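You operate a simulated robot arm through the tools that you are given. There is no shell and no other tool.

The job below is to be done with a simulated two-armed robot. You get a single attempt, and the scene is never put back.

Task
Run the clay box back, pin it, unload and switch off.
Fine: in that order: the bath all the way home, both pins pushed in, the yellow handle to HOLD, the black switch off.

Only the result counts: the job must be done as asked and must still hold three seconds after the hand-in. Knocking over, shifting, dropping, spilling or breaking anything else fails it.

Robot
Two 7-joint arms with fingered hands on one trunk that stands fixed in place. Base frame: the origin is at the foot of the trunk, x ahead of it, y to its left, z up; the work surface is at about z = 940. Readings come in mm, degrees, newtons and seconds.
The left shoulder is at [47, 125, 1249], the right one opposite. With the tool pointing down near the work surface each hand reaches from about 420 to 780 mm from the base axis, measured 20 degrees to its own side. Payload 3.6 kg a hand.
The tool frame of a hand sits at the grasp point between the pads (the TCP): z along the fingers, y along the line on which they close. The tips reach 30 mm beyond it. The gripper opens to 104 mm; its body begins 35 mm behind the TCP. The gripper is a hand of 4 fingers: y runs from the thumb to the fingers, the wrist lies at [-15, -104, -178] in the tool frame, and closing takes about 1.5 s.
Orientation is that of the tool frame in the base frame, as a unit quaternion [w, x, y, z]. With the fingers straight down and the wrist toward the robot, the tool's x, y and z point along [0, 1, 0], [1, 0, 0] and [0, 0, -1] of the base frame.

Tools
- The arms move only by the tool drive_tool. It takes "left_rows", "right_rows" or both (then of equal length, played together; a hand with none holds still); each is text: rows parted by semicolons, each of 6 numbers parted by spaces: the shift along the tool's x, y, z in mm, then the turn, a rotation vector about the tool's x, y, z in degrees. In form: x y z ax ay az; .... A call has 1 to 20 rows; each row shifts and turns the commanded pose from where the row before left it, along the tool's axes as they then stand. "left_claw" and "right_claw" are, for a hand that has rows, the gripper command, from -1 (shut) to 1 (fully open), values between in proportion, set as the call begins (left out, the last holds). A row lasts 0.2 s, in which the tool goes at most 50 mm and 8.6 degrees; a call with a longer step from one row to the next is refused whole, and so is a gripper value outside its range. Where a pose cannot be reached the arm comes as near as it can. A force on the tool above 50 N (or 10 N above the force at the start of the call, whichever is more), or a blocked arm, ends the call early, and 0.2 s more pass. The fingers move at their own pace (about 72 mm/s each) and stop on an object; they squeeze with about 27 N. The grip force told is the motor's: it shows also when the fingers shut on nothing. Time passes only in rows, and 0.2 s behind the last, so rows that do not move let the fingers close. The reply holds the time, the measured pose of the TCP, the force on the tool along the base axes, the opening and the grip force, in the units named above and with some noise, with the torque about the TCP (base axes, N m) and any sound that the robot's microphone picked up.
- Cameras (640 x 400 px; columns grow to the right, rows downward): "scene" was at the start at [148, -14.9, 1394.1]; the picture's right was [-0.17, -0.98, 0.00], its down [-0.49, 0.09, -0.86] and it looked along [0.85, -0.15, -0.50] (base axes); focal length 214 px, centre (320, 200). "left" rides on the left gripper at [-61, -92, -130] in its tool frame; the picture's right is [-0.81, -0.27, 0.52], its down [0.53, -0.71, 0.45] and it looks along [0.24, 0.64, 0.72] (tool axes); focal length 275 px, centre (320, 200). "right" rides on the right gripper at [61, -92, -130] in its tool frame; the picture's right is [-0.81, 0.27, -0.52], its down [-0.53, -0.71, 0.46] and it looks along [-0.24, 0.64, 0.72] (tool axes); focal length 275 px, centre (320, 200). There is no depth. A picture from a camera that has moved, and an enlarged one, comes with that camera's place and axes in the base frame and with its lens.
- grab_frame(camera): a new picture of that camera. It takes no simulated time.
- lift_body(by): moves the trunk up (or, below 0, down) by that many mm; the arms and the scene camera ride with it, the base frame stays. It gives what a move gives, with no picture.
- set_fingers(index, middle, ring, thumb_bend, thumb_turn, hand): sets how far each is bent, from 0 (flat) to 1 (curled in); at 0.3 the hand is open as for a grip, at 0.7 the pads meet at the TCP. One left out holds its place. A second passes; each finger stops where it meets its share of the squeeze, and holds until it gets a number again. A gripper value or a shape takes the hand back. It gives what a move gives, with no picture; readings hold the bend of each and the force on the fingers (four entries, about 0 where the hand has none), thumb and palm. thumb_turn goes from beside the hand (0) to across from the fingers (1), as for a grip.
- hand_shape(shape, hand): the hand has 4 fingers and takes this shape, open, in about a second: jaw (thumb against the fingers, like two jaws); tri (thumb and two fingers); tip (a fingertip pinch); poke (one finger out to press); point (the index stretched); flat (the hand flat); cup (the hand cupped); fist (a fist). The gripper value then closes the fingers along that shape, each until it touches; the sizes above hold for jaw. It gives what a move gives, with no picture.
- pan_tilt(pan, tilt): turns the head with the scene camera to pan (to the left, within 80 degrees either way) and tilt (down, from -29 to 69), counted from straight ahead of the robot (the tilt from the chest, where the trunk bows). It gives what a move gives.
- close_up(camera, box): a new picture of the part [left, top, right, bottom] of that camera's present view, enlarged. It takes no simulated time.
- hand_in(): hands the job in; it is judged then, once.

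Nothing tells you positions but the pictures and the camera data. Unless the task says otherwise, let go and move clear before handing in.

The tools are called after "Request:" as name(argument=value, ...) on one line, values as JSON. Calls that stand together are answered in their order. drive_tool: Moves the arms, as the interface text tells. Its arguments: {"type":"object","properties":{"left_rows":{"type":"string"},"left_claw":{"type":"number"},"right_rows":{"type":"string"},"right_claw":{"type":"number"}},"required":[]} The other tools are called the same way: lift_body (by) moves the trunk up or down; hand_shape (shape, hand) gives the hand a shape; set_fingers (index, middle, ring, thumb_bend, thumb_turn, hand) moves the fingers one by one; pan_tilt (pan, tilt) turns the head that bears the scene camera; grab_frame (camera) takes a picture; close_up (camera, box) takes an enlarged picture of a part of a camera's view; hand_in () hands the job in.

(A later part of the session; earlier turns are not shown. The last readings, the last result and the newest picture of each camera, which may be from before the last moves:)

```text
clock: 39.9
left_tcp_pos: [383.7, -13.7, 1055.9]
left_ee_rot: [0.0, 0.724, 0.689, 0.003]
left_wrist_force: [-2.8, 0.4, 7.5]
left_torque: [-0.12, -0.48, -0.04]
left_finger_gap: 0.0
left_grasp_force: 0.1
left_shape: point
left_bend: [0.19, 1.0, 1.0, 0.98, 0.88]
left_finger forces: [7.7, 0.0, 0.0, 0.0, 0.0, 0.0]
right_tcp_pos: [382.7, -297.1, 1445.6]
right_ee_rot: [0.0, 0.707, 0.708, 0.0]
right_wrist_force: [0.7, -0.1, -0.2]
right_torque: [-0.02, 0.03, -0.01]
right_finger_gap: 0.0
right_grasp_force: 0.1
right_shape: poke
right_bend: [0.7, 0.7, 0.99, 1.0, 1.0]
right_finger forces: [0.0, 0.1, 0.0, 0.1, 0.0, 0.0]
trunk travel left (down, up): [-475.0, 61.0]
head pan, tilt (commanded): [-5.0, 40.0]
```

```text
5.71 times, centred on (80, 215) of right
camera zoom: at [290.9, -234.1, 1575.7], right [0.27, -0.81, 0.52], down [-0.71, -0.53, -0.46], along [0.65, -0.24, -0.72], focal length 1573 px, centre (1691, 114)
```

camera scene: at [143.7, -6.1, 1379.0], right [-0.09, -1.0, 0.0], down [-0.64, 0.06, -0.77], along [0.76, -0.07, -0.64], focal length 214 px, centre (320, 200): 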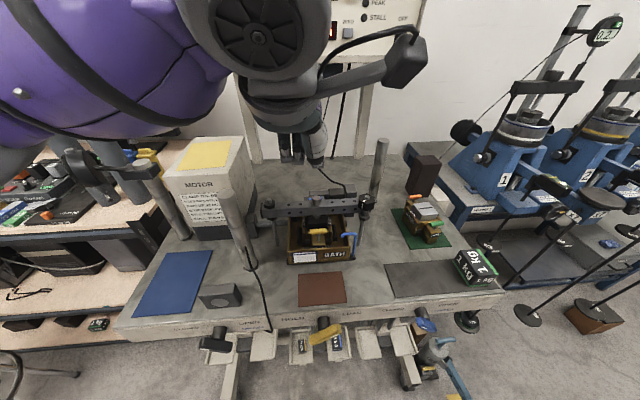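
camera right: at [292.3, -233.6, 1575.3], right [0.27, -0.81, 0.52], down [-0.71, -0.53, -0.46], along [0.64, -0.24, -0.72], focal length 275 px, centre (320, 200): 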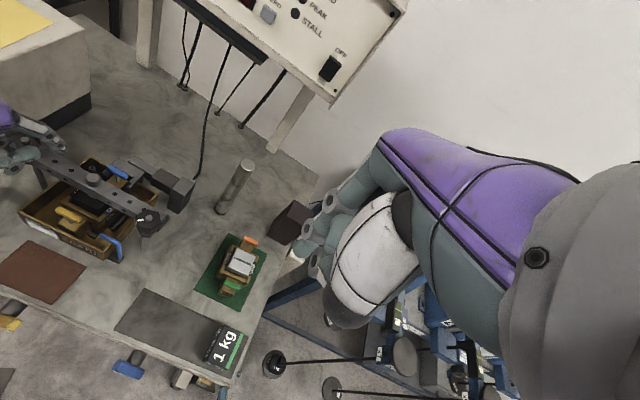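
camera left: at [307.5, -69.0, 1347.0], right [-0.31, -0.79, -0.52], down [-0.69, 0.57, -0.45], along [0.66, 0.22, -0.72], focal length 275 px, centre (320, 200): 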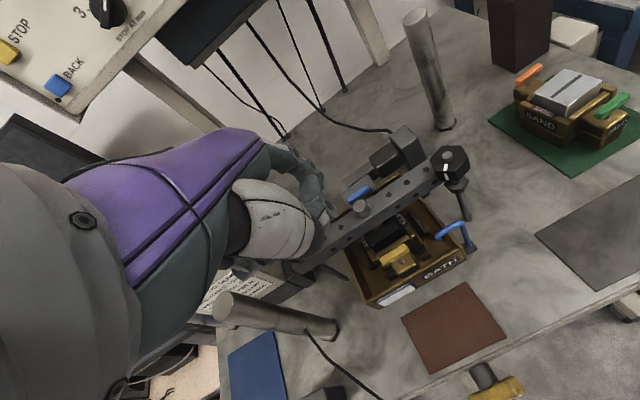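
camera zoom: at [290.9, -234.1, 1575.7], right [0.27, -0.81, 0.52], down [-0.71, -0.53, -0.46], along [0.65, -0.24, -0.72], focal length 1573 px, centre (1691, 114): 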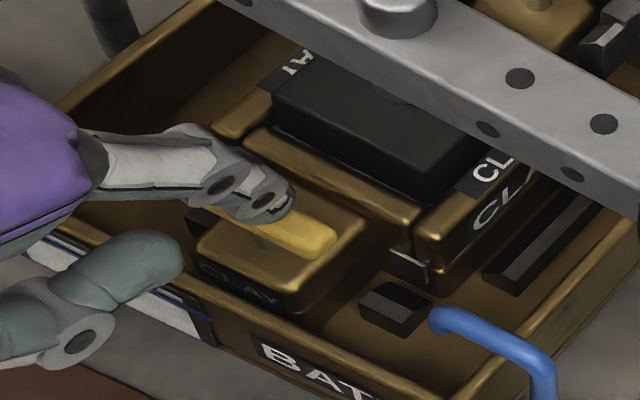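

Contact on the pin at 7.7 N, so I'll keep pushing down.

Request:
drive_tool(left_rows="0 0 2.5 0 0 0;0 0 2.5 0 0 0;0 0 2.5 0 0 0;0 0 2.5 0 0 0")

Request:
close_up(camera="right", box=[30, 180, 130, 250])

```text
clock: 40.9
left_tcp_pos: [383.3, -14.2, 1051.1]
left_ee_rot: [0.005, 0.725, 0.689, 0.006]
left_wrist_force: [-16.4, 2.8, 45.4]
left_torque: [-0.71, -2.92, -0.05]
left_finger_gap: 0.2
left_grasp_force: 0.0
left_shape: point
left_bend: [0.14, 1.0, 1.0, 0.98, 0.88]
left_finger forces: [45.5, 0.0, 0.0, 0.0, 0.0, 0.0]
right_tcp_pos: [377.6, -296.1, 1446.9]
right_ee_rot: [0.002, 0.707, 0.707, 0.002]
right_wrist_force: [0.0, 0.5, 0.7]
right_torque: [0.01, -0.01, 0.0]
right_finger_gap: 0.0
right_grasp_force: 0.0
right_shape: poke
right_bend: [0.7, 0.7, 0.99, 1.0, 1.0]
right_finger forces: [0.0, 0.0, 0.1, 0.0, 0.0, 0.0]
trunk travel left (down, up): [-475.0, 61.0]
head pan, tilt (commanded): [-5.0, 40.0]
```

```text
5.71 times, centred on (80, 215) of right
camera zoom: at [285.5, -233.5, 1577.2], right [0.27, -0.81, 0.52], down [-0.71, -0.53, -0.46], along [0.65, -0.24, -0.72], focal length 1573 px, centre (1691, 114)
```

zoom: 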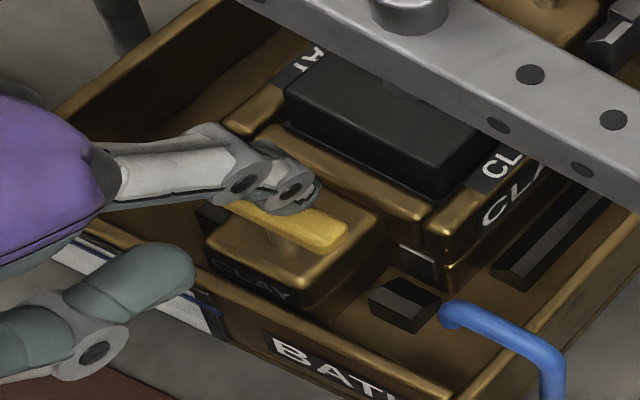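

The force reached 45 N with little travel and no click. I'll back off and check whether the pin moved.

Request:
drive_tool(left_rows="0 0 -10 0 0 0;0 -10 -25 0 0 0;0 -20 -30 0 0 0;0 0 0 0 0 0")

Request:
close_up(camera="right", box=[0, 120, 210, 270])

Request:
close_up(camera="right", box=[40, 185, 110, 230])

Request:
close_up(camera="left", box=[300, 130, 460, 290])

```text
clock: 41.9
left_tcp_pos: [354.4, -9.8, 1110.0]
left_ee_rot: [-0.003, 0.725, 0.689, 0.004]
left_wrist_force: [-0.6, 0.2, 0.2]
left_torque: [0.02, -0.02, -0.04]
left_finger_gap: 0.0
left_grasp_force: 0.0
left_shape: point
left_bend: [0.2, 1.0, 1.0, 0.98, 0.88]
left_finger forces: [0.1, 0.0, 0.0, 0.0, 0.0, 0.0]
right_tcp_pos: [384.4, -295.6, 1444.4]
right_ee_rot: [0.001, 0.707, 0.708, 0.0]
right_wrist_force: [-0.1, -0.5, -0.6]
right_torque: [0.0, -0.04, -0.04]
right_finger_gap: 0.0
right_grasp_force: 0.0
right_shape: poke
right_bend: [0.7, 0.7, 0.99, 1.0, 1.0]
right_finger forces: [0.0, 0.0, 0.0, 0.0, 0.0, 0.0]
trunk travel left (down, up): [-475.0, 61.0]
head pan, tilt (commanded): [-5.0, 40.0]
```

```text
2.67 times, centred on (105, 195) of right
camera zoom: at [293.3, -234.2, 1574.8], right [0.27, -0.81, 0.52], down [-0.71, -0.53, -0.45], along [0.64, -0.24, -0.72], focal length 734 px, centre (893, 213)
```

zoom: 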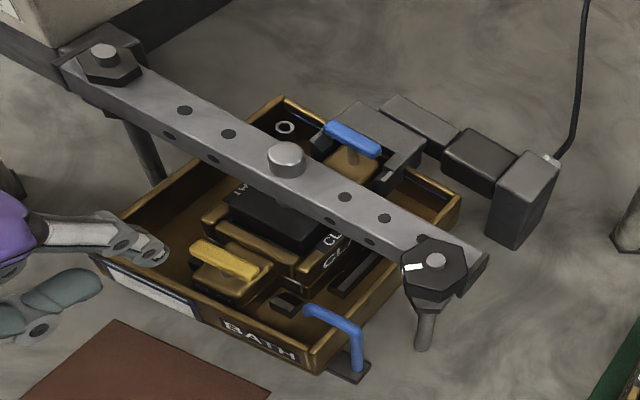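

```text
8.89 times, centred on (75, 208) of right
camera zoom: at [293.3, -234.2, 1574.8], right [0.27, -0.81, 0.52], down [-0.71, -0.53, -0.45], along [0.64, -0.24, -0.72], focal length 2447 px, centre (2498, 133)
```

zoom: 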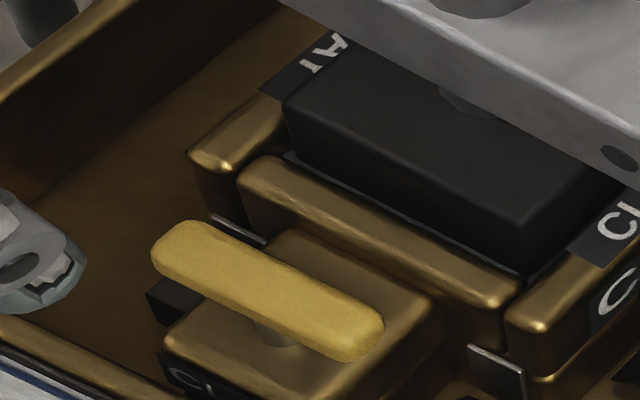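

```text
2.50 times, centred on (380, 210) of left
camera zoom: at [259.9, -68.9, 1238.6], right [-0.31, -0.79, -0.52], down [-0.69, 0.57, -0.45], along [0.66, 0.22, -0.72], focal length 688 px, centre (170, 175)
```

zoom: 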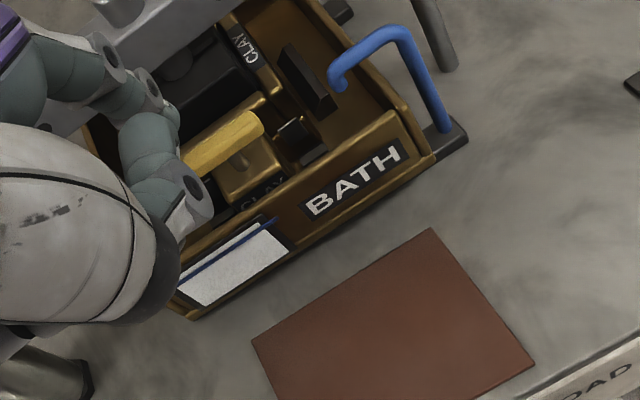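

The yellow T dropped by about 8 mm in the right camera's view and then resisted at 45 N, so it looks seated. I'll compare it with the still-raised blue pin and the sand box pins.

Request:
close_up(camera="right", box=[90, 150, 160, 195])

Request:
close_up(camera="right", box=[200, 225, 275, 300])

Request:
close_up(camera="scene", box=[290, 190, 370, 260])

Request:
close_up(camera="scene", box=[385, 185, 460, 250])

```text
8.89 times, centred on (125, 172) of right
camera zoom: at [293.3, -234.2, 1574.8], right [0.27, -0.81, 0.52], down [-0.71, -0.53, -0.45], along [0.64, -0.24, -0.72], focal length 2447 px, centre (2053, 444)
```

zoom: 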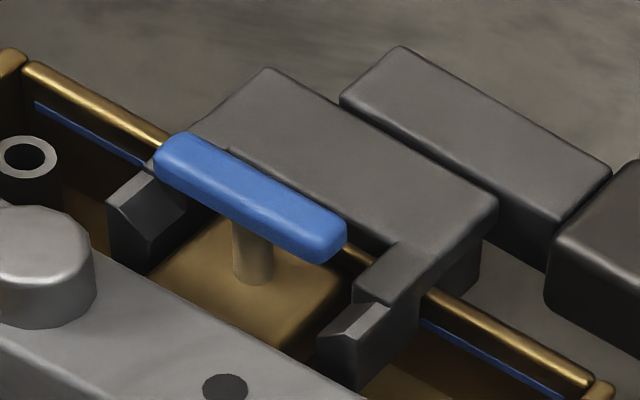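

```text
5.33 times, centred on (238, 262) of right
camera zoom: at [293.3, -234.2, 1574.8], right [0.27, -0.81, 0.52], down [-0.71, -0.53, -0.45], along [0.64, -0.24, -0.72], focal length 1468 px, centre (760, -133)
```

zoom: 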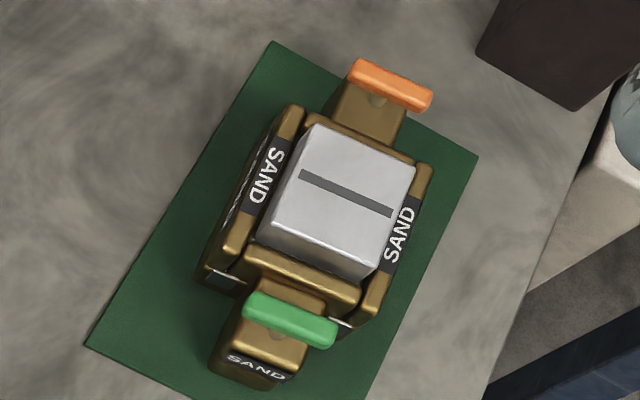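

```text
5.71 times, centred on (330, 225) of scene
camera zoom: at [144.4, -6.6, 1378.8], right [-0.09, -1.0, 0.0], down [-0.64, 0.06, -0.77], along [0.76, -0.07, -0.64], focal length 1226 px, centre (263, 57)
```

zoom: 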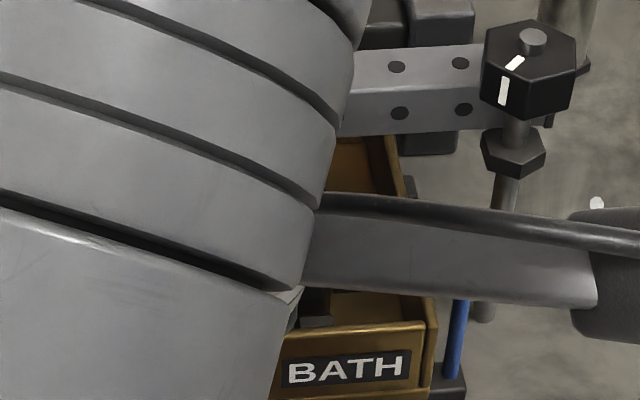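

```text
6.15 times, centred on (422, 218) of scene
camera zoom: at [144.4, -6.6, 1378.8], right [-0.09, -1.0, 0.0], down [-0.64, 0.06, -0.77], along [0.76, -0.07, -0.64], focal length 1320 px, centre (-311, 92)
```

zoom: 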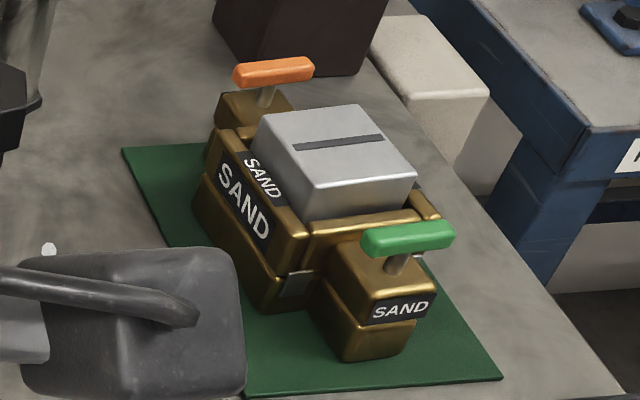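

The raised blue pin shows a much longer stem than the yellow one does now, and the yellow gap matches the sand box's seated pins, so yellow is in. For the blue pin behind the beam I'll use the right hand, coming from the right with the wrist outboard. First I'll move the left hand out of the way.

Request:
drive_tool(left_rows="0 0 -40 0 0 0;0 0 -40 0 0 0;0 0 -40 0 0 0;0 0 -40 0 0 0;42 5 0 0 0 0;42 5 0 0 0 0;42 5 0 0 0 0;42 5 0 0 0 0;42 5 0 0 0 0;42 5 0 0 0 0")

Request:
hand_shape(shape="point", hand="right")

Request:
grab_frame(camera="scene")

Request:
close_up(camera="scene", box=[240, 150, 400, 280])

```text
clock: 44.0
left_tcp_pos: [398.0, 237.3, 1271.4]
left_ee_rot: [-0.002, 0.725, 0.689, 0.004]
left_wrist_force: [0.3, 0.2, -0.3]
left_torque: [-0.04, -0.02, -0.02]
left_finger_gap: 0.1
left_grasp_force: 0.1
left_shape: point
left_bend: [0.2, 1.0, 1.0, 0.98, 0.88]
left_finger forces: [0.0, 0.0, 0.1, 0.1, 0.1, 0.0]
right_tcp_pos: [383.1, -295.5, 1445.0]
right_ee_rot: [0.0, 0.707, 0.707, 0.0]
right_wrist_force: [0.3, 0.0, -1.4]
right_torque: [-0.01, 0.03, 0.01]
right_finger_gap: 0.0
right_grasp_force: 0.1
right_shape: poke
right_bend: [0.7, 0.7, 0.99, 1.0, 1.0]
right_finger forces: [0.1, 0.0, 0.0, 0.0, 0.1, 0.0]
trunk travel left (down, up): [-475.0, 61.0]
head pan, tilt (commanded): [-5.0, 40.0]
```

```text
clock: 45.0
left_tcp_pos: [399.1, 236.1, 1271.5]
left_ee_rot: [-0.003, 0.725, 0.689, 0.003]
left_wrist_force: [0.2, 0.3, 0.5]
left_torque: [0.01, 0.0, 0.0]
left_finger_gap: 0.0
left_grasp_force: 0.1
left_shape: point
left_bend: [0.2, 1.0, 1.0, 0.98, 0.88]
left_finger forces: [0.0, 0.1, 0.0, 0.0, 0.1, 0.0]
right_tcp_pos: [383.3, -296.8, 1444.6]
right_ee_rot: [0.0, 0.707, 0.707, 0.0]
right_wrist_force: [0.8, -0.2, 0.2]
right_torque: [0.01, -0.01, 0.0]
right_finger_gap: 0.0
right_grasp_force: 0.1
right_shape: point
right_bend: [0.2, 1.0, 1.0, 0.98, 0.88]
right_finger forces: [0.1, 0.1, 0.0, 0.0, 0.0, 0.1]
trunk travel left (down, up): [-475.0, 61.0]
head pan, tilt (commanded): [-5.0, 40.0]
```

```text
taken
camera scene: at [143.6, -6.5, 1379.0], right [-0.09, -1.0, 0.0], down [-0.64, 0.06, -0.77], along [0.76, -0.07, -0.64], focal length 214 px, centre (320, 200)
```

scene: 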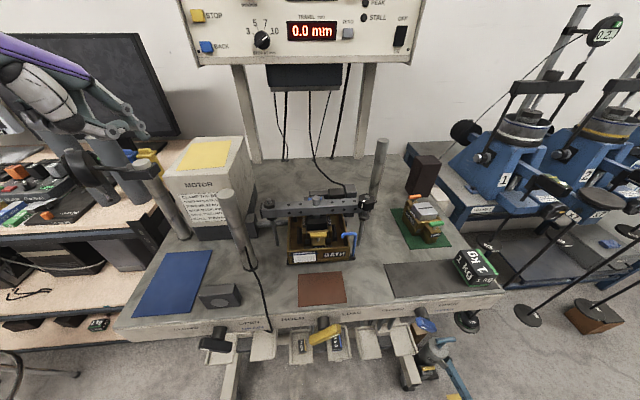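

```text
3.08 times, centred on (320, 215) of scene
camera zoom: at [143.6, -6.5, 1379.0], right [-0.09, -1.0, 0.0], down [-0.64, 0.06, -0.77], along [0.76, -0.07, -0.64], focal length 660 px, centre (320, 154)
```

zoom: 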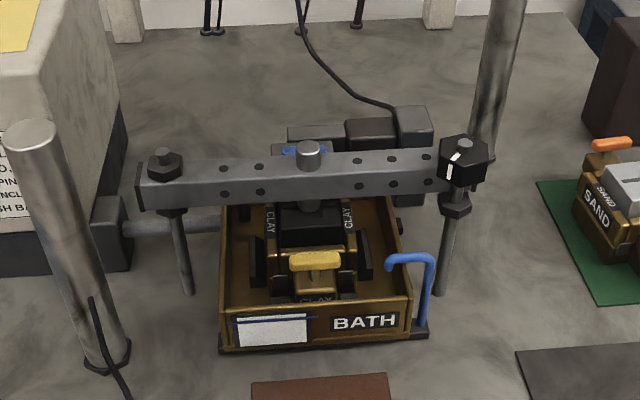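

Request:
close_up(camera="scene", box=[295, 215, 345, 255])

Request:
close_up(camera="left", box=[320, 100, 640, 300])

Request:
grab_frame(camera="right")

```text
10.00 times, centred on (320, 235) of scene
camera zoom: at [143.6, -6.5, 1379.0], right [-0.09, -1.0, 0.0], down [-0.64, 0.06, -0.77], along [0.76, -0.07, -0.64], focal length 2145 px, centre (320, -150)
```

zoom: 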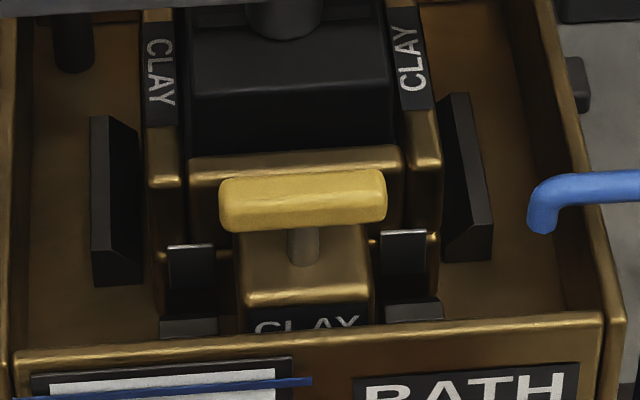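

```text
2.00 times, centred on (480, 200) of left
camera zoom: at [303.8, 176.4, 1400.2], right [-0.31, -0.79, -0.52], down [-0.69, 0.57, -0.45], along [0.66, 0.22, -0.72], focal length 551 px, centre (0, 200)
```

zoom: 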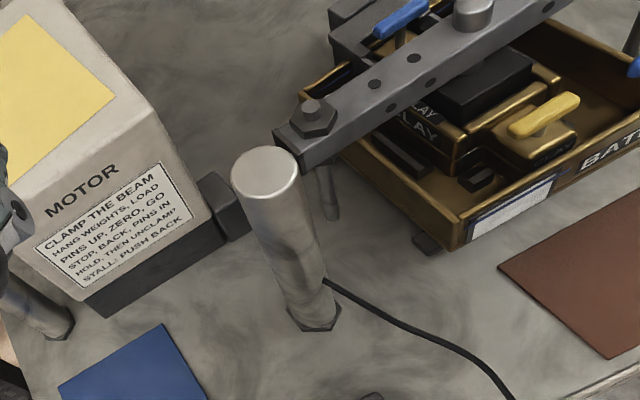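

```text
taken
camera right: at [292.2, -234.1, 1575.2], right [0.27, -0.81, 0.52], down [-0.71, -0.53, -0.46], along [0.64, -0.24, -0.72], focal length 275 px, centre (320, 200)
```

right: 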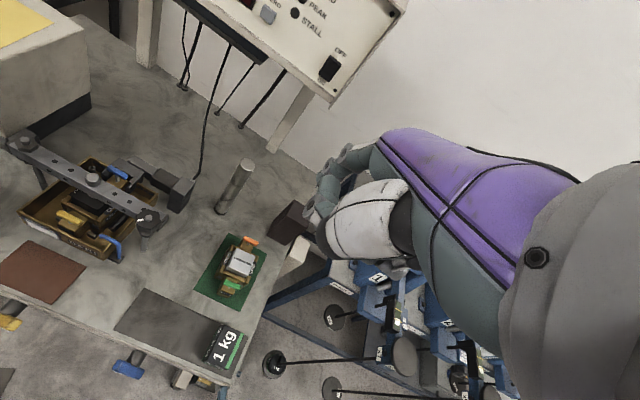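

The notice reads: clamp, …, BACK, PINS IN, HOLD. That matches the job order. Now I'll bring the right hand in and turn it about 110° so its wrist is on the outboard side for the blue pin.

Request:
drive_tool(right_rows="27 33 17 0 0 0;27 33 17 0 0 0;27 33 17 0 0 0;0 0 0 0 0 -8.46;0 0 0 0 0 -8.46;0 0 0 0 0 -8.46;0 0 0 0 0 -8.46;0 0 0 0 0 -8.46;0 0 0 0 0 -8.46;0 0 0 0 0 -8.46;0 0 0 0 0 -8.46;0 0 0 0 0 -8.46;0 0 0 0 0 -8.46;0 0 0 0 0 -8.46;0 0 0 0 0 -8.46;0 0 0 0 0 -8.46;0 0 0 0 0 0")

Request:
grab_frame(camera="scene")

Request:
grab_frame(camera="right")

```text
clock: 48.5
left_tcp_pos: [399.6, 235.6, 1271.8]
left_ee_rot: [-0.003, 0.724, 0.69, 0.002]
left_wrist_force: [-0.1, 1.0, -0.3]
left_torque: [0.0, 0.0, -0.02]
left_finger_gap: 0.0
left_grasp_force: 0.1
left_shape: point
left_bend: [0.2, 1.0, 1.0, 0.98, 0.88]
left_finger forces: [0.0, 0.0, 0.1, 0.0, 0.0, 0.0]
right_tcp_pos: [178.3, -55.2, 1302.5]
right_ee_rot: [-0.003, -0.166, 0.986, -0.001]
right_wrist_force: [-0.7, 0.4, 0.5]
right_torque: [-0.02, -0.02, 0.04]
right_finger_gap: 0.0
right_grasp_force: 0.0
right_shape: point
right_bend: [0.2, 1.0, 1.0, 0.98, 0.88]
right_finger forces: [0.0, 0.1, 0.1, 0.1, 0.0, 0.0]
right hand out of reach, approached as far as the arm can: row 7, 8, 9, 10, 11, 12, 13, 14, 15, 16
trunk travel left (down, up): [-475.0, 61.0]
head pan, tilt (commanded): [-5.0, 40.0]
```

```text
taken
camera scene: at [144.1, -6.7, 1378.9], right [-0.09, -1.0, 0.0], down [-0.64, 0.06, -0.77], along [0.76, -0.07, -0.64], focal length 214 px, centre (320, 200)
```

scene: 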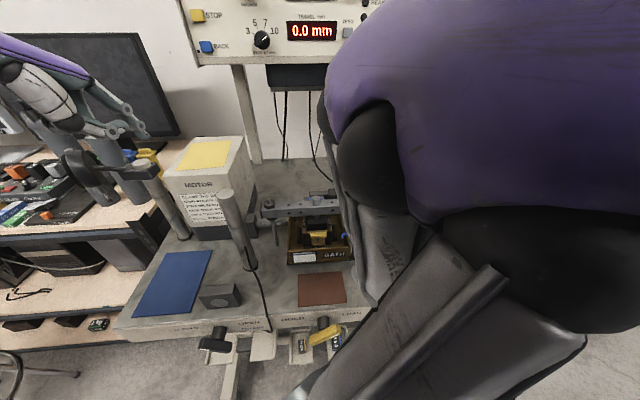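

```text
taken
camera right: at [151.5, -161.1, 1432.4], right [0.68, 0.53, 0.51], down [0.73, -0.5, -0.46], along [0.02, 0.69, -0.73], focal length 275 px, centre (320, 200)
```

right: 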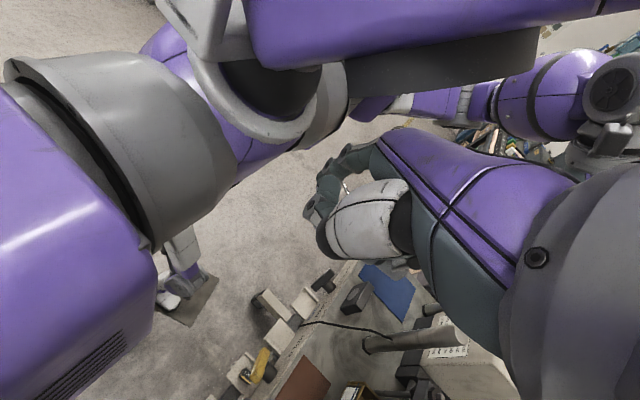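

The arm couldn't hold that yaw and drifted back toward the body, without contact. I'll carefully reverse that motion step by step.

Request:
drive_tool(right_rows="-22.9 -24.8 -9 0 0 8.46;-26.3 -21.2 -9 0 0 8.46;-29.2 -17 -9 0 0 8.46")

```text
clock: 49.4
left_tcp_pos: [399.3, 235.5, 1271.4]
left_ee_rot: [-0.002, 0.724, 0.69, 0.004]
left_wrist_force: [0.9, -0.1, -0.2]
left_torque: [0.03, 0.02, 0.0]
left_finger_gap: 0.0
left_grasp_force: 0.1
left_shape: point
left_bend: [0.2, 1.0, 1.0, 0.98, 0.88]
left_finger forces: [0.1, 0.0, 0.0, 0.1, 0.0, 0.0]
right_tcp_pos: [267.9, -102.4, 1330.1]
right_ee_rot: [0.0, 0.049, 0.999, 0.0]
right_wrist_force: [-0.2, 0.1, -0.5]
right_torque: [0.0, 0.0, 0.04]
right_finger_gap: 0.0
right_grasp_force: 0.0
right_shape: point
right_bend: [0.2, 1.0, 1.0, 0.98, 0.88]
right_finger forces: [0.0, 0.0, 0.1, 0.1, 0.0, 0.0]
trunk travel left (down, up): [-475.0, 61.0]
head pan, tilt (commanded): [-5.0, 40.0]
```

That reverses cleanly, and yaw 85° is reachable here. I'll test whether this orientation carries forward toward the pin, staying high.

Request:
drive_tool(right_rows="-39.8 3.8 10 0 0 0;-39.8 3.8 10 0 0 0;-39.8 3.8 10 0 0 0")

```text
clock: 50.1
left_tcp_pos: [398.6, 234.6, 1270.8]
left_ee_rot: [-0.002, 0.725, 0.689, 0.003]
left_wrist_force: [-0.1, 0.4, 0.1]
left_torque: [0.06, 0.02, -0.01]
left_finger_gap: 0.0
left_grasp_force: 0.2
left_shape: point
left_bend: [0.2, 1.0, 1.0, 0.98, 0.88]
left_finger forces: [0.0, 0.0, 0.0, 0.0, 0.0, 0.1]
right_tcp_pos: [316.6, -65.1, 1338.0]
right_ee_rot: [0.0, 0.049, 0.999, -0.001]
right_wrist_force: [0.9, 0.5, -0.9]
right_torque: [-0.03, -0.02, -0.01]
right_finger_gap: 0.0
right_grasp_force: 0.1
right_shape: point
right_bend: [0.2, 1.0, 1.0, 0.98, 0.88]
right_finger forces: [0.0, 0.0, 0.0, 0.0, 0.0, 0.0]
right hand out of reach, approached as far as the arm can: row 1, 2, 3
trunk travel left (down, up): [-475.0, 61.0]
head pan, tilt (commanded): [-5.0, 40.0]
```

The large yaw isn't reachable over the bath. New plan for the blue pin: right hand in poke shape (two fingertips bent down), wrist toward the robot, reaching over the beam, with the hand tilted about 15° so the thumb clears the beam stud. First I'll bring the right arm back out to its normal yaw.

Request:
drive_tool(right_rows="-29.1 -21.4 -9.3 0 0 8.46;-32 -16.8 -9.3 0 0 8.46;-34.1 -12 -9.3 0 0 8.46;-35.5 -6.8 -9.3 0 0 8.46;-36.1 -1.5 -9.3 0 0 8.46;-36 3.8 -9.3 0 0 8.46;0 0 0 0 0 8.46;0 0 0 0 0 8.46;0 0 0 0 0 8.46;0 0 0 0 0 8.46;0 0 0 0 0 0")

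Request:
hand_shape(shape="poke", hand="right")

Request:
grab_frame(camera="scene")

Request:
grab_frame(camera="right")

```text
clock: 52.5
left_tcp_pos: [398.7, 234.4, 1272.1]
left_ee_rot: [-0.002, 0.725, 0.689, 0.003]
left_wrist_force: [0.0, 0.3, 0.0]
left_torque: [-0.01, 0.0, 0.01]
left_finger_gap: 0.0
left_grasp_force: 0.1
left_shape: point
left_bend: [0.2, 1.0, 1.0, 0.98, 0.88]
left_finger forces: [0.0, 0.0, 0.0, 0.0, 0.0, 0.0]
right_tcp_pos: [478.3, -209.5, 1394.7]
right_ee_rot: [0.0, 0.708, 0.706, 0.0]
right_wrist_force: [0.1, 0.5, 0.1]
right_torque: [-0.04, 0.0, -0.02]
right_finger_gap: 0.0
right_grasp_force: 0.1
right_shape: point
right_bend: [0.2, 1.0, 1.0, 0.98, 0.88]
right_finger forces: [0.0, 0.0, 0.0, 0.1, 0.0, 0.0]
trunk travel left (down, up): [-475.0, 61.0]
head pan, tilt (commanded): [-5.0, 40.0]
```

```text
clock: 53.5
left_tcp_pos: [398.6, 235.0, 1272.5]
left_ee_rot: [-0.002, 0.724, 0.69, 0.003]
left_wrist_force: [0.2, 0.0, -0.3]
left_torque: [-0.01, 0.02, 0.0]
left_finger_gap: 0.0
left_grasp_force: 0.0
left_shape: point
left_bend: [0.2, 1.0, 1.0, 0.98, 0.88]
left_finger forces: [0.0, 0.1, 0.0, 0.1, 0.0, 0.0]
right_tcp_pos: [478.7, -210.3, 1396.0]
right_ee_rot: [-0.001, 0.708, 0.707, 0.0]
right_wrist_force: [-0.2, 1.2, 0.2]
right_torque: [0.0, -0.02, 0.03]
right_finger_gap: 0.3
right_grasp_force: 0.0
right_shape: poke
right_bend: [0.7, 0.7, 0.99, 1.0, 1.0]
right_finger forces: [0.0, 0.0, 0.0, 0.1, 0.0, 0.1]
trunk travel left (down, up): [-475.0, 61.0]
head pan, tilt (commanded): [-5.0, 40.0]
```

```text
taken
camera scene: at [143.7, -6.8, 1379.0], right [-0.09, -1.0, 0.0], down [-0.64, 0.06, -0.77], along [0.76, -0.07, -0.64], focal length 214 px, centre (320, 200)
```

scene: 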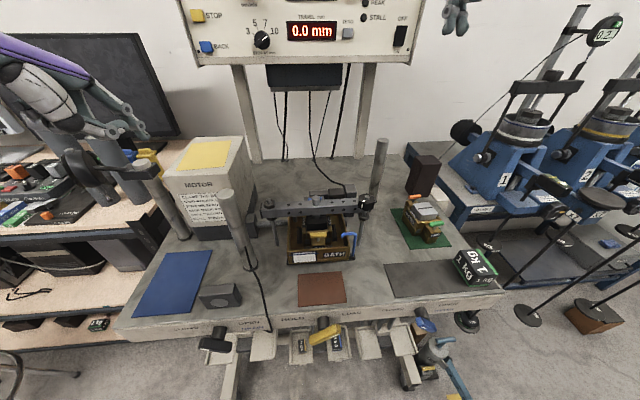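

```text
taken
camera right: at [386.7, -147.1, 1525.1], right [0.27, -0.81, 0.52], down [-0.71, -0.53, -0.46], along [0.64, -0.24, -0.72], focal length 275 px, centre (320, 200)
```

right: 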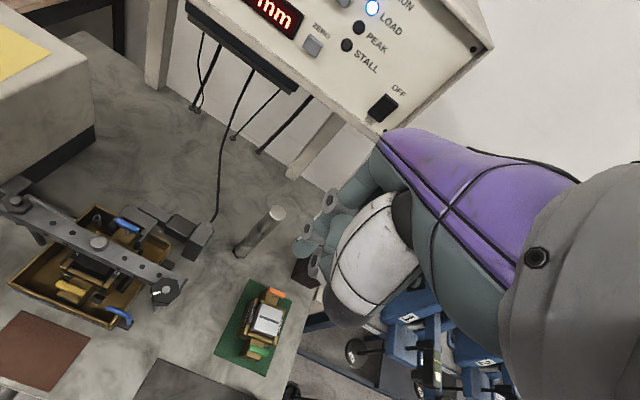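

Recovered. Now I'll refine the blue pin and beam positions using the two wrist cameras.

Request:
close_up(camera="right", box=[60, 190, 220, 290])

Request:
close_up(camera="left", box=[440, 60, 600, 160])

Request:
close_up(camera="scene", box=[260, 170, 380, 245])

```text
4.00 times, centred on (140, 240) of right
camera zoom: at [386.7, -147.1, 1525.1], right [0.27, -0.81, 0.52], down [-0.71, -0.53, -0.46], along [0.64, -0.24, -0.72], focal length 1101 px, centre (1040, 40)
```

zoom: 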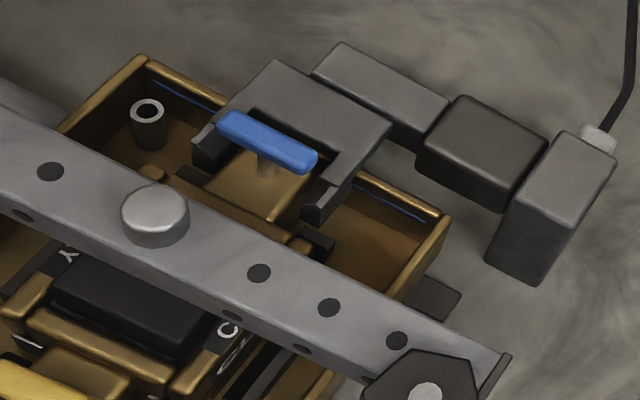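

```text
4.00 times, centred on (520, 110) of left
camera zoom: at [304.0, 176.4, 1400.2], right [-0.31, -0.79, -0.52], down [-0.69, 0.57, -0.45], along [0.66, 0.22, -0.72], focal length 1101 px, centre (-480, 560)
```

zoom: 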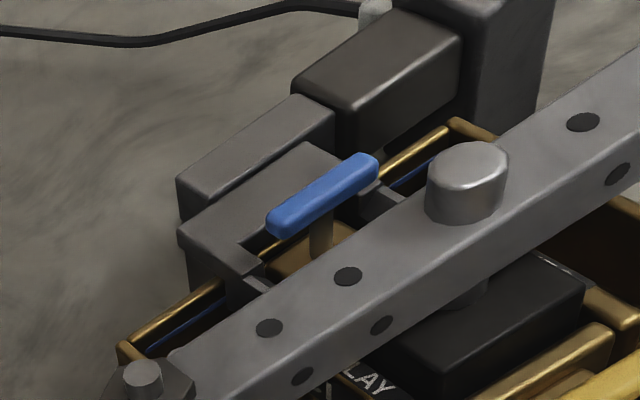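

```text
5.33 times, centred on (320, 208) of scene
camera zoom: at [143.7, -6.8, 1379.0], right [-0.09, -1.0, 0.0], down [-0.64, 0.06, -0.77], along [0.76, -0.07, -0.64], focal length 1144 px, centre (320, 160)
```

zoom: 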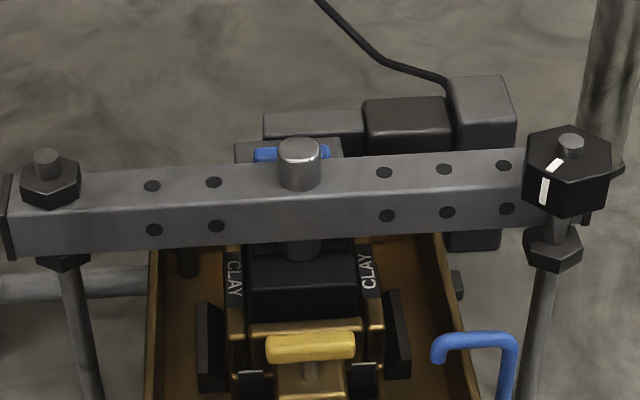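

The blue T is at about (549, −28, 1047), the stud top at about (498, −28, 1099), and the beam's back face at x ≈ 510. I'll bring the right hand high above the pin and add the tilt.

Request:
drive_tool(right_rows="30.4 13.7 32.7 0 0 0;30.4 13.7 32.7 0 0 0;30.4 13.7 32.7 0 0 0;30.4 13.7 32.7 0 0 0;30.4 13.7 32.7 0 0 0;30.4 13.7 32.7 0 0 0;0 0 0 6.67 0 0;0 0 0 6.67 0 0;0 0 0 6.67 0 0;0 0 0 0 0 0")

Request:
grab_frame(camera="scene")

Request:
grab_frame(camera="left")

Request:
grab_frame(camera="right")

```text
clock: 55.6
left_tcp_pos: [398.5, 234.9, 1270.8]
left_ee_rot: [-0.002, 0.724, 0.689, 0.004]
left_wrist_force: [0.0, 0.2, 0.1]
left_torque: [0.0, 0.04, 0.03]
left_finger_gap: 0.2
left_grasp_force: 0.1
left_shape: point
left_bend: [0.2, 1.0, 1.0, 0.98, 0.88]
left_finger forces: [0.1, 0.1, 0.0, 0.0, 0.0, 0.0]
right_tcp_pos: [545.0, -133.0, 1248.9]
right_ee_rot: [-0.103, 0.699, 0.7, -0.104]
right_wrist_force: [-0.2, -0.5, 0.4]
right_torque: [-0.01, 0.0, 0.03]
right_finger_gap: 0.0
right_grasp_force: 0.0
right_shape: poke
right_bend: [0.7, 0.7, 0.99, 1.0, 1.0]
right_finger forces: [0.2, 0.0, 0.0, 0.0, 0.0, 0.1]
right hand out of reach, approached as far as the arm can: row 5, 6, 7, 8, 9
trunk travel left (down, up): [-475.0, 61.0]
head pan, tilt (commanded): [-5.0, 40.0]
```

```text
taken
camera scene: at [143.6, -6.5, 1379.0], right [-0.09, -1.0, 0.0], down [-0.64, 0.06, -0.77], along [0.76, -0.07, -0.64], focal length 214 px, centre (320, 200)
```

scene: 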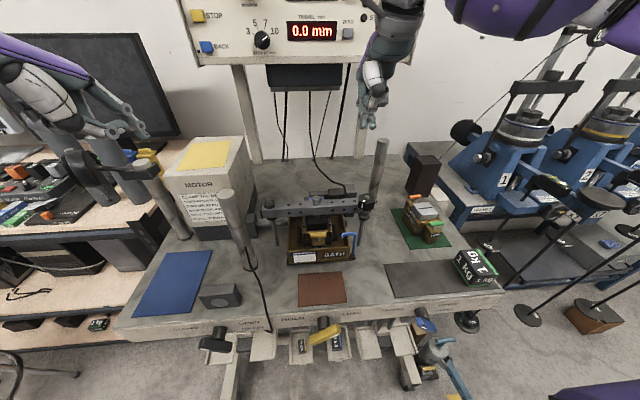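

```text
taken
camera left: at [303.9, 176.7, 1400.2], right [-0.31, -0.79, -0.52], down [-0.69, 0.57, -0.45], along [0.66, 0.22, -0.72], focal length 275 px, centre (320, 200)
```

left: 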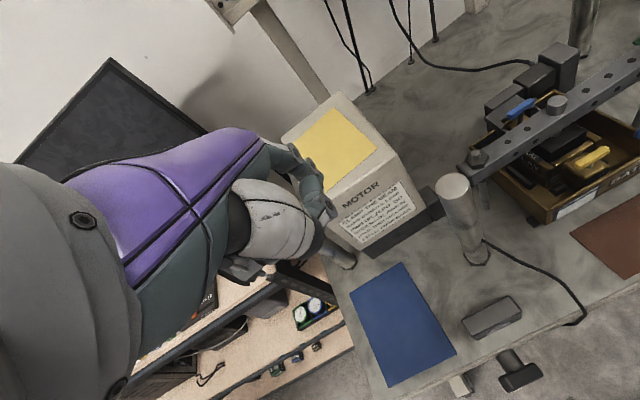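

```text
taken
camera right: at [496.0, -71.2, 1399.4], right [0.41, -0.81, 0.42], down [-0.81, -0.53, -0.23], along [0.41, -0.24, -0.88], focal length 275 px, centre (320, 200)
```

right: 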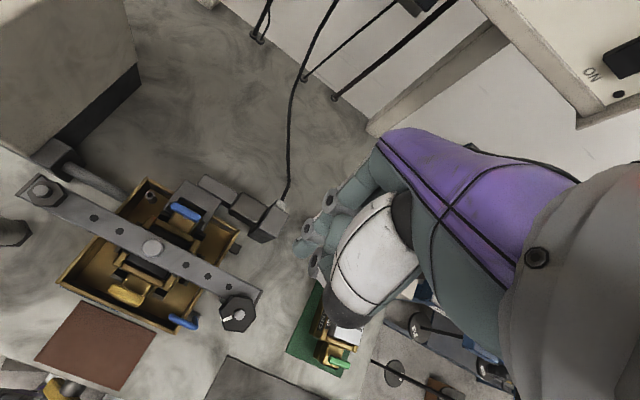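

At yaw 0 the right arm can't reach that far inward. A moderate inward yaw, with the hand in line with the forearm, should be more natural and also moves the thumb away from the stud. I'll try about 25° of yaw here.

Request:
drive_tool(right_rows="0 0 0 0 -2.44 -8.04;0 0 0 0 -2.44 -8.04;0 0 0 0 -2.44 -8.04;0 0 0 0 0 0")

```text
clock: 56.6
left_tcp_pos: [398.4, 234.8, 1271.5]
left_ee_rot: [-0.002, 0.724, 0.689, 0.003]
left_wrist_force: [-0.2, -0.6, -0.4]
left_torque: [0.0, 0.01, -0.01]
left_finger_gap: 0.0
left_grasp_force: 0.0
left_shape: point
left_bend: [0.2, 1.0, 1.0, 0.98, 0.88]
left_finger forces: [0.1, 0.0, 0.0, 0.0, 0.0, 0.1]
right_tcp_pos: [545.1, -133.6, 1247.8]
right_ee_rot: [-0.077, 0.53, 0.835, -0.122]
right_wrist_force: [-0.7, 0.1, -0.9]
right_torque: [0.01, 0.03, -0.04]
right_finger_gap: 0.0
right_grasp_force: 0.2
right_shape: poke
right_bend: [0.7, 0.7, 0.99, 1.0, 1.0]
right_finger forces: [0.0, 0.1, 0.1, 0.0, 0.0, 0.0]
trunk travel left (down, up): [-475.0, 61.0]
head pan, tilt (commanded): [-5.0, 40.0]
```

Yaw 25° works. Next I'll move over the blue pin.

Request:
drive_tool(right_rows="31.5 25 16.5 0 0 0;31.5 25 16.5 0 0 0;31.5 25 16.5 0 0 0;0 0 0 0 0 0")

Request:
grab_frame(camera="left")

Request:
grab_frame(camera="right")

Request:
close_up(camera="scene", box=[240, 100, 400, 250])

```text
clock: 57.6
left_tcp_pos: [398.8, 235.8, 1270.8]
left_ee_rot: [-0.001, 0.724, 0.689, 0.003]
left_wrist_force: [-0.6, 1.0, -0.3]
left_torque: [0.02, 0.0, 0.03]
left_finger_gap: 0.1
left_grasp_force: 0.1
left_shape: point
left_bend: [0.2, 1.0, 1.0, 0.98, 0.88]
left_finger forces: [0.1, 0.1, 0.0, 0.0, 0.0, 0.1]
right_tcp_pos: [529.8, -100.8, 1193.7]
right_ee_rot: [-0.077, 0.531, 0.835, -0.123]
right_wrist_force: [0.0, 0.0, 0.5]
right_torque: [0.02, 0.02, 0.02]
right_finger_gap: 0.0
right_grasp_force: 0.0
right_shape: poke
right_bend: [0.7, 0.7, 0.99, 1.0, 1.0]
right_finger forces: [0.1, 0.1, 0.1, 0.0, 0.0, 0.0]
right hand out of reach, approached as far as the arm can: row 1, 2, 3
trunk travel left (down, up): [-475.0, 61.0]
head pan, tilt (commanded): [-5.0, 40.0]
```

```text
taken
camera left: at [303.6, 176.4, 1400.3], right [-0.31, -0.79, -0.52], down [-0.69, 0.57, -0.45], along [0.66, 0.22, -0.72], focal length 275 px, centre (320, 200)
```

left: 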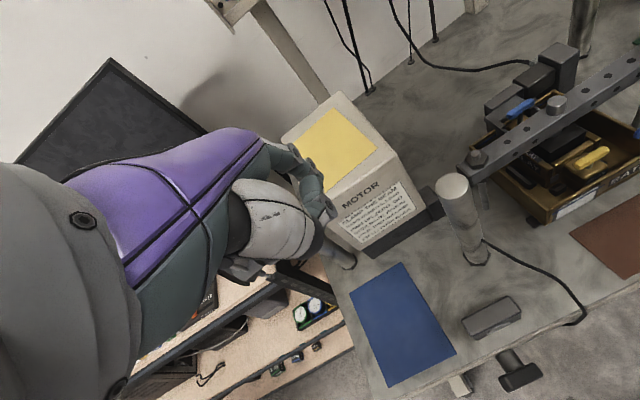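

```text
taken
camera right: at [458.4, -65.3, 1342.5], right [0.72, -0.56, 0.42], down [-0.51, -0.83, -0.23], along [0.48, -0.05, -0.88], focal length 275 px, centre (320, 200)
```

right: 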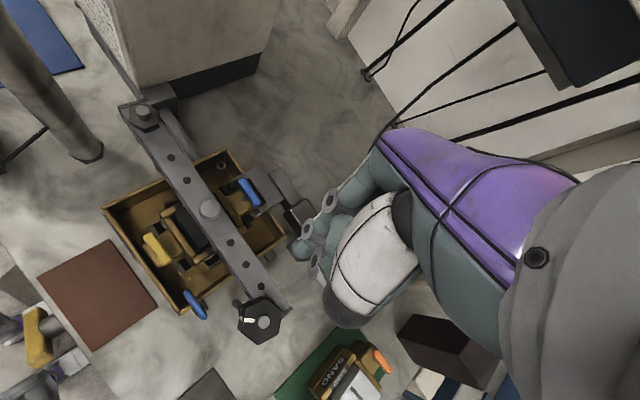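

```text
2.67 times, centred on (320, 175) of scene
camera zoom: at [143.3, -6.8, 1379.0], right [-0.09, -1.0, 0.0], down [-0.64, 0.06, -0.77], along [0.76, -0.07, -0.64], focal length 572 px, centre (320, 267)
```

zoom: 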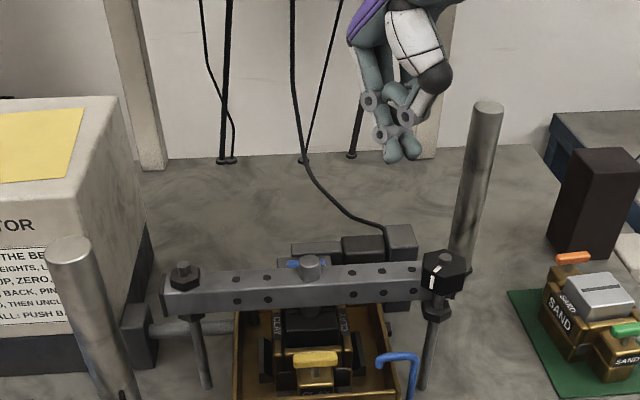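

The limit looks like wrist flexion when the hand is high relative to the shoulder. Raising the trunk should help, so I'll lift it by 60 mm.

Request:
lift_body(by=60)

Request:
drive_tool(right_rows="0 0 30 0 0 0;0 0 30 0 0 0;0 0 0 0 0 0")

```text
clock: 58.6
left_tcp_pos: [397.9, 237.4, 1330.9]
left_ee_rot: [-0.002, 0.724, 0.69, 0.003]
left_wrist_force: [0.5, -0.4, -0.2]
left_torque: [-0.06, 0.03, -0.02]
left_finger_gap: 0.1
left_grasp_force: 0.0
left_shape: point
left_bend: [0.2, 1.0, 1.0, 0.98, 0.88]
left_finger forces: [0.0, 0.0, 0.0, 0.1, 0.0, 0.0]
right_tcp_pos: [508.9, -102.1, 1312.0]
right_ee_rot: [-0.026, 0.537, 0.838, -0.09]
right_wrist_force: [0.8, -0.7, 0.1]
right_torque: [-0.04, 0.03, -0.06]
right_finger_gap: 0.2
right_grasp_force: 0.0
right_shape: poke
right_bend: [0.7, 0.7, 0.99, 1.0, 1.0]
right_finger forces: [0.1, 0.0, 0.0, 0.0, 0.1, 0.0]
trunk travel left (down, up): [-535.0, 1.0]
head pan, tilt (commanded): [-5.0, 40.0]
```

```text
clock: 59.5
left_tcp_pos: [396.3, 237.9, 1332.6]
left_ee_rot: [-0.001, 0.725, 0.689, 0.004]
left_wrist_force: [0.7, 0.2, -0.1]
left_torque: [0.0, 0.0, -0.04]
left_finger_gap: 0.0
left_grasp_force: 0.1
left_shape: point
left_bend: [0.2, 1.0, 1.0, 0.98, 0.88]
left_finger forces: [0.0, 0.1, 0.0, 0.1, 0.1, 0.1]
right_tcp_pos: [497.4, -109.1, 1254.5]
right_ee_rot: [-0.025, 0.538, 0.838, -0.089]
right_wrist_force: [0.1, 0.1, 0.4]
right_torque: [0.01, -0.01, -0.02]
right_finger_gap: 0.0
right_grasp_force: 0.1
right_shape: poke
right_bend: [0.7, 0.7, 0.99, 1.0, 1.0]
right_finger forces: [0.0, 0.0, 0.0, 0.1, 0.1, 0.0]
trunk travel left (down, up): [-535.0, 1.0]
head pan, tilt (commanded): [-5.0, 40.0]
```

Request:
drive_tool(right_rows="14.6 25.3 18.8 0 0 0;14.6 25.3 18.8 0 0 0;14.6 25.3 18.8 0 0 0;14.6 25.3 18.8 0 0 0;0 0 0 0 0 0")

```text
clock: 60.6
left_tcp_pos: [395.7, 237.1, 1332.8]
left_ee_rot: [-0.002, 0.724, 0.689, 0.004]
left_wrist_force: [-0.1, -0.1, 0.6]
left_torque: [0.0, -0.02, -0.01]
left_finger_gap: 0.0
left_grasp_force: 0.1
left_shape: point
left_bend: [0.2, 1.0, 1.0, 0.98, 0.88]
left_finger forces: [0.0, 0.0, 0.0, 0.0, 0.0, 0.0]
right_tcp_pos: [513.6, -78.5, 1178.3]
right_ee_rot: [-0.025, 0.538, 0.838, -0.088]
right_wrist_force: [-0.3, -0.2, 0.6]
right_torque: [0.04, -0.01, -0.02]
right_finger_gap: 0.2
right_grasp_force: 0.0
right_shape: poke
right_bend: [0.7, 0.7, 0.99, 1.0, 1.0]
right_finger forces: [0.1, 0.1, 0.0, 0.1, 0.0, 0.0]
right hand out of reach, approached as far as the arm can: row 2, 3, 4
trunk travel left (down, up): [-535.0, 1.0]
head pan, tilt (commanded): [-5.0, 40.0]
```

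Request:
drive_tool(right_rows="1 3 17 0 0 0;1 3 17 0 0 0;0 0 0 0 0 0")

Request:
grab_frame(camera="scene")

Request:
grab_frame(camera="right")

```text
clock: 61.5
left_tcp_pos: [398.0, 236.4, 1331.7]
left_ee_rot: [-0.002, 0.725, 0.689, 0.003]
left_wrist_force: [-0.1, -0.4, -0.5]
left_torque: [0.01, 0.02, 0.0]
left_finger_gap: 0.0
left_grasp_force: 0.1
left_shape: point
left_bend: [0.2, 1.0, 1.0, 0.98, 0.88]
left_finger forces: [0.1, 0.0, 0.0, 0.0, 0.0, 0.0]
right_tcp_pos: [511.2, -81.6, 1142.0]
right_ee_rot: [-0.025, 0.537, 0.839, -0.088]
right_wrist_force: [0.5, -0.4, -0.7]
right_torque: [-0.01, -0.01, 0.0]
right_finger_gap: 0.2
right_grasp_force: 0.0
right_shape: poke
right_bend: [0.7, 0.7, 0.99, 1.0, 1.0]
right_finger forces: [0.1, 0.1, 0.0, 0.1, 0.0, 0.0]
right hand out of reach, approached as far as the arm can: row 2
trunk travel left (down, up): [-535.0, 1.0]
head pan, tilt (commanded): [-5.0, 40.0]
```

```text
taken
camera scene: at [85.1, -6.7, 1443.3], right [-0.09, -1.0, 0.0], down [-0.64, 0.06, -0.77], along [0.76, -0.07, -0.64], focal length 214 px, centre (320, 200)
```

scene: 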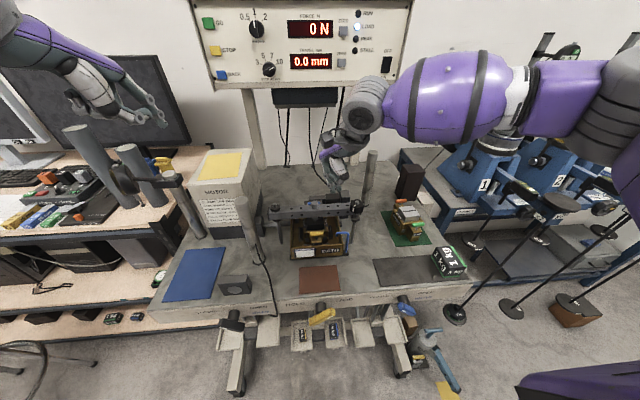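

```text
taken
camera right: at [421.1, -46.8, 1283.2], right [0.66, -0.56, 0.5], down [-0.48, -0.83, -0.29], along [0.58, -0.05, -0.81], focal length 275 px, centre (320, 200)
```

right: 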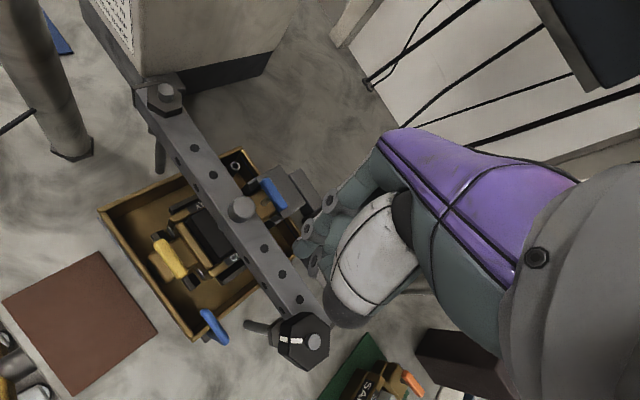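

The lift also moved the torso back about 58 mm, which hurts reach. I'll retreat the right hand, lower the trunk to where it was, and try the left arm, which already reached across comfortably.

Request:
drive_tool(right_rows="-26.8 -20 -19.4 0 0 0;-26.8 -20 -19.4 0 0 0;-26.8 -20 -19.4 0 0 0;-26.8 -20 -19.4 0 0 0;-26.8 -20 -19.4 0 0 0;-30 -10 0 0 0 0;-30 -10 0 0 0 0")

Request:
lift_body(by=-60)

Request:
grab_frame(camera="scene")

```text
clock: 63.0
left_tcp_pos: [398.6, 237.0, 1332.5]
left_ee_rot: [-0.001, 0.724, 0.69, 0.003]
left_wrist_force: [-0.6, 0.7, 0.5]
left_torque: [-0.02, 0.0, 0.01]
left_finger_gap: 0.0
left_grasp_force: 0.1
left_shape: point
left_bend: [0.2, 1.0, 1.0, 0.98, 0.88]
left_finger forces: [0.1, 0.0, 0.1, 0.1, 0.1, 0.1]
right_tcp_pos: [489.2, -285.4, 1266.5]
right_ee_rot: [-0.025, 0.541, 0.835, -0.092]
right_wrist_force: [-0.3, -0.5, 0.9]
right_torque: [0.01, -0.01, 0.02]
right_finger_gap: 0.1
right_grasp_force: 0.1
right_shape: poke
right_bend: [0.7, 0.7, 0.99, 1.0, 1.0]
right_finger forces: [0.0, 0.1, 0.0, 0.0, 0.1, 0.0]
right hand out of reach, approached as far as the arm can: row 7
trunk travel left (down, up): [-535.0, 1.0]
head pan, tilt (commanded): [-5.0, 40.0]
```

```text
clock: 64.0
left_tcp_pos: [397.0, 236.5, 1272.8]
left_ee_rot: [0.0, 0.723, 0.69, 0.004]
left_wrist_force: [0.2, -0.2, -0.4]
left_torque: [0.02, 0.02, -0.02]
left_finger_gap: 0.1
left_grasp_force: 0.2
left_shape: point
left_bend: [0.2, 1.0, 1.0, 0.98, 0.88]
left_finger forces: [0.1, 0.0, 0.1, 0.0, 0.0, 0.0]
right_tcp_pos: [488.9, -281.8, 1208.8]
right_ee_rot: [-0.026, 0.538, 0.838, -0.089]
right_wrist_force: [0.0, 0.0, -0.3]
right_torque: [-0.02, -0.02, -0.02]
right_finger_gap: 0.0
right_grasp_force: 0.0
right_shape: poke
right_bend: [0.7, 0.7, 0.99, 1.0, 1.0]
right_finger forces: [0.0, 0.1, 0.0, 0.0, 0.0, 0.1]
trunk travel left (down, up): [-475.0, 61.0]
head pan, tilt (commanded): [-5.0, 40.0]
```

```text
taken
camera scene: at [143.0, -6.2, 1379.0], right [-0.09, -1.0, 0.0], down [-0.64, 0.06, -0.77], along [0.76, -0.07, -0.64], focal length 214 px, centre (320, 200)
```

scene: 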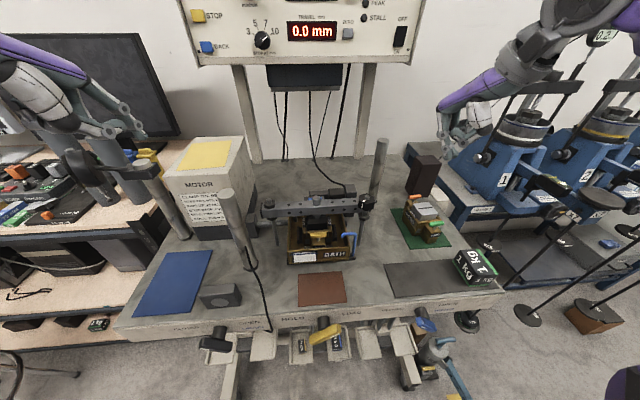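

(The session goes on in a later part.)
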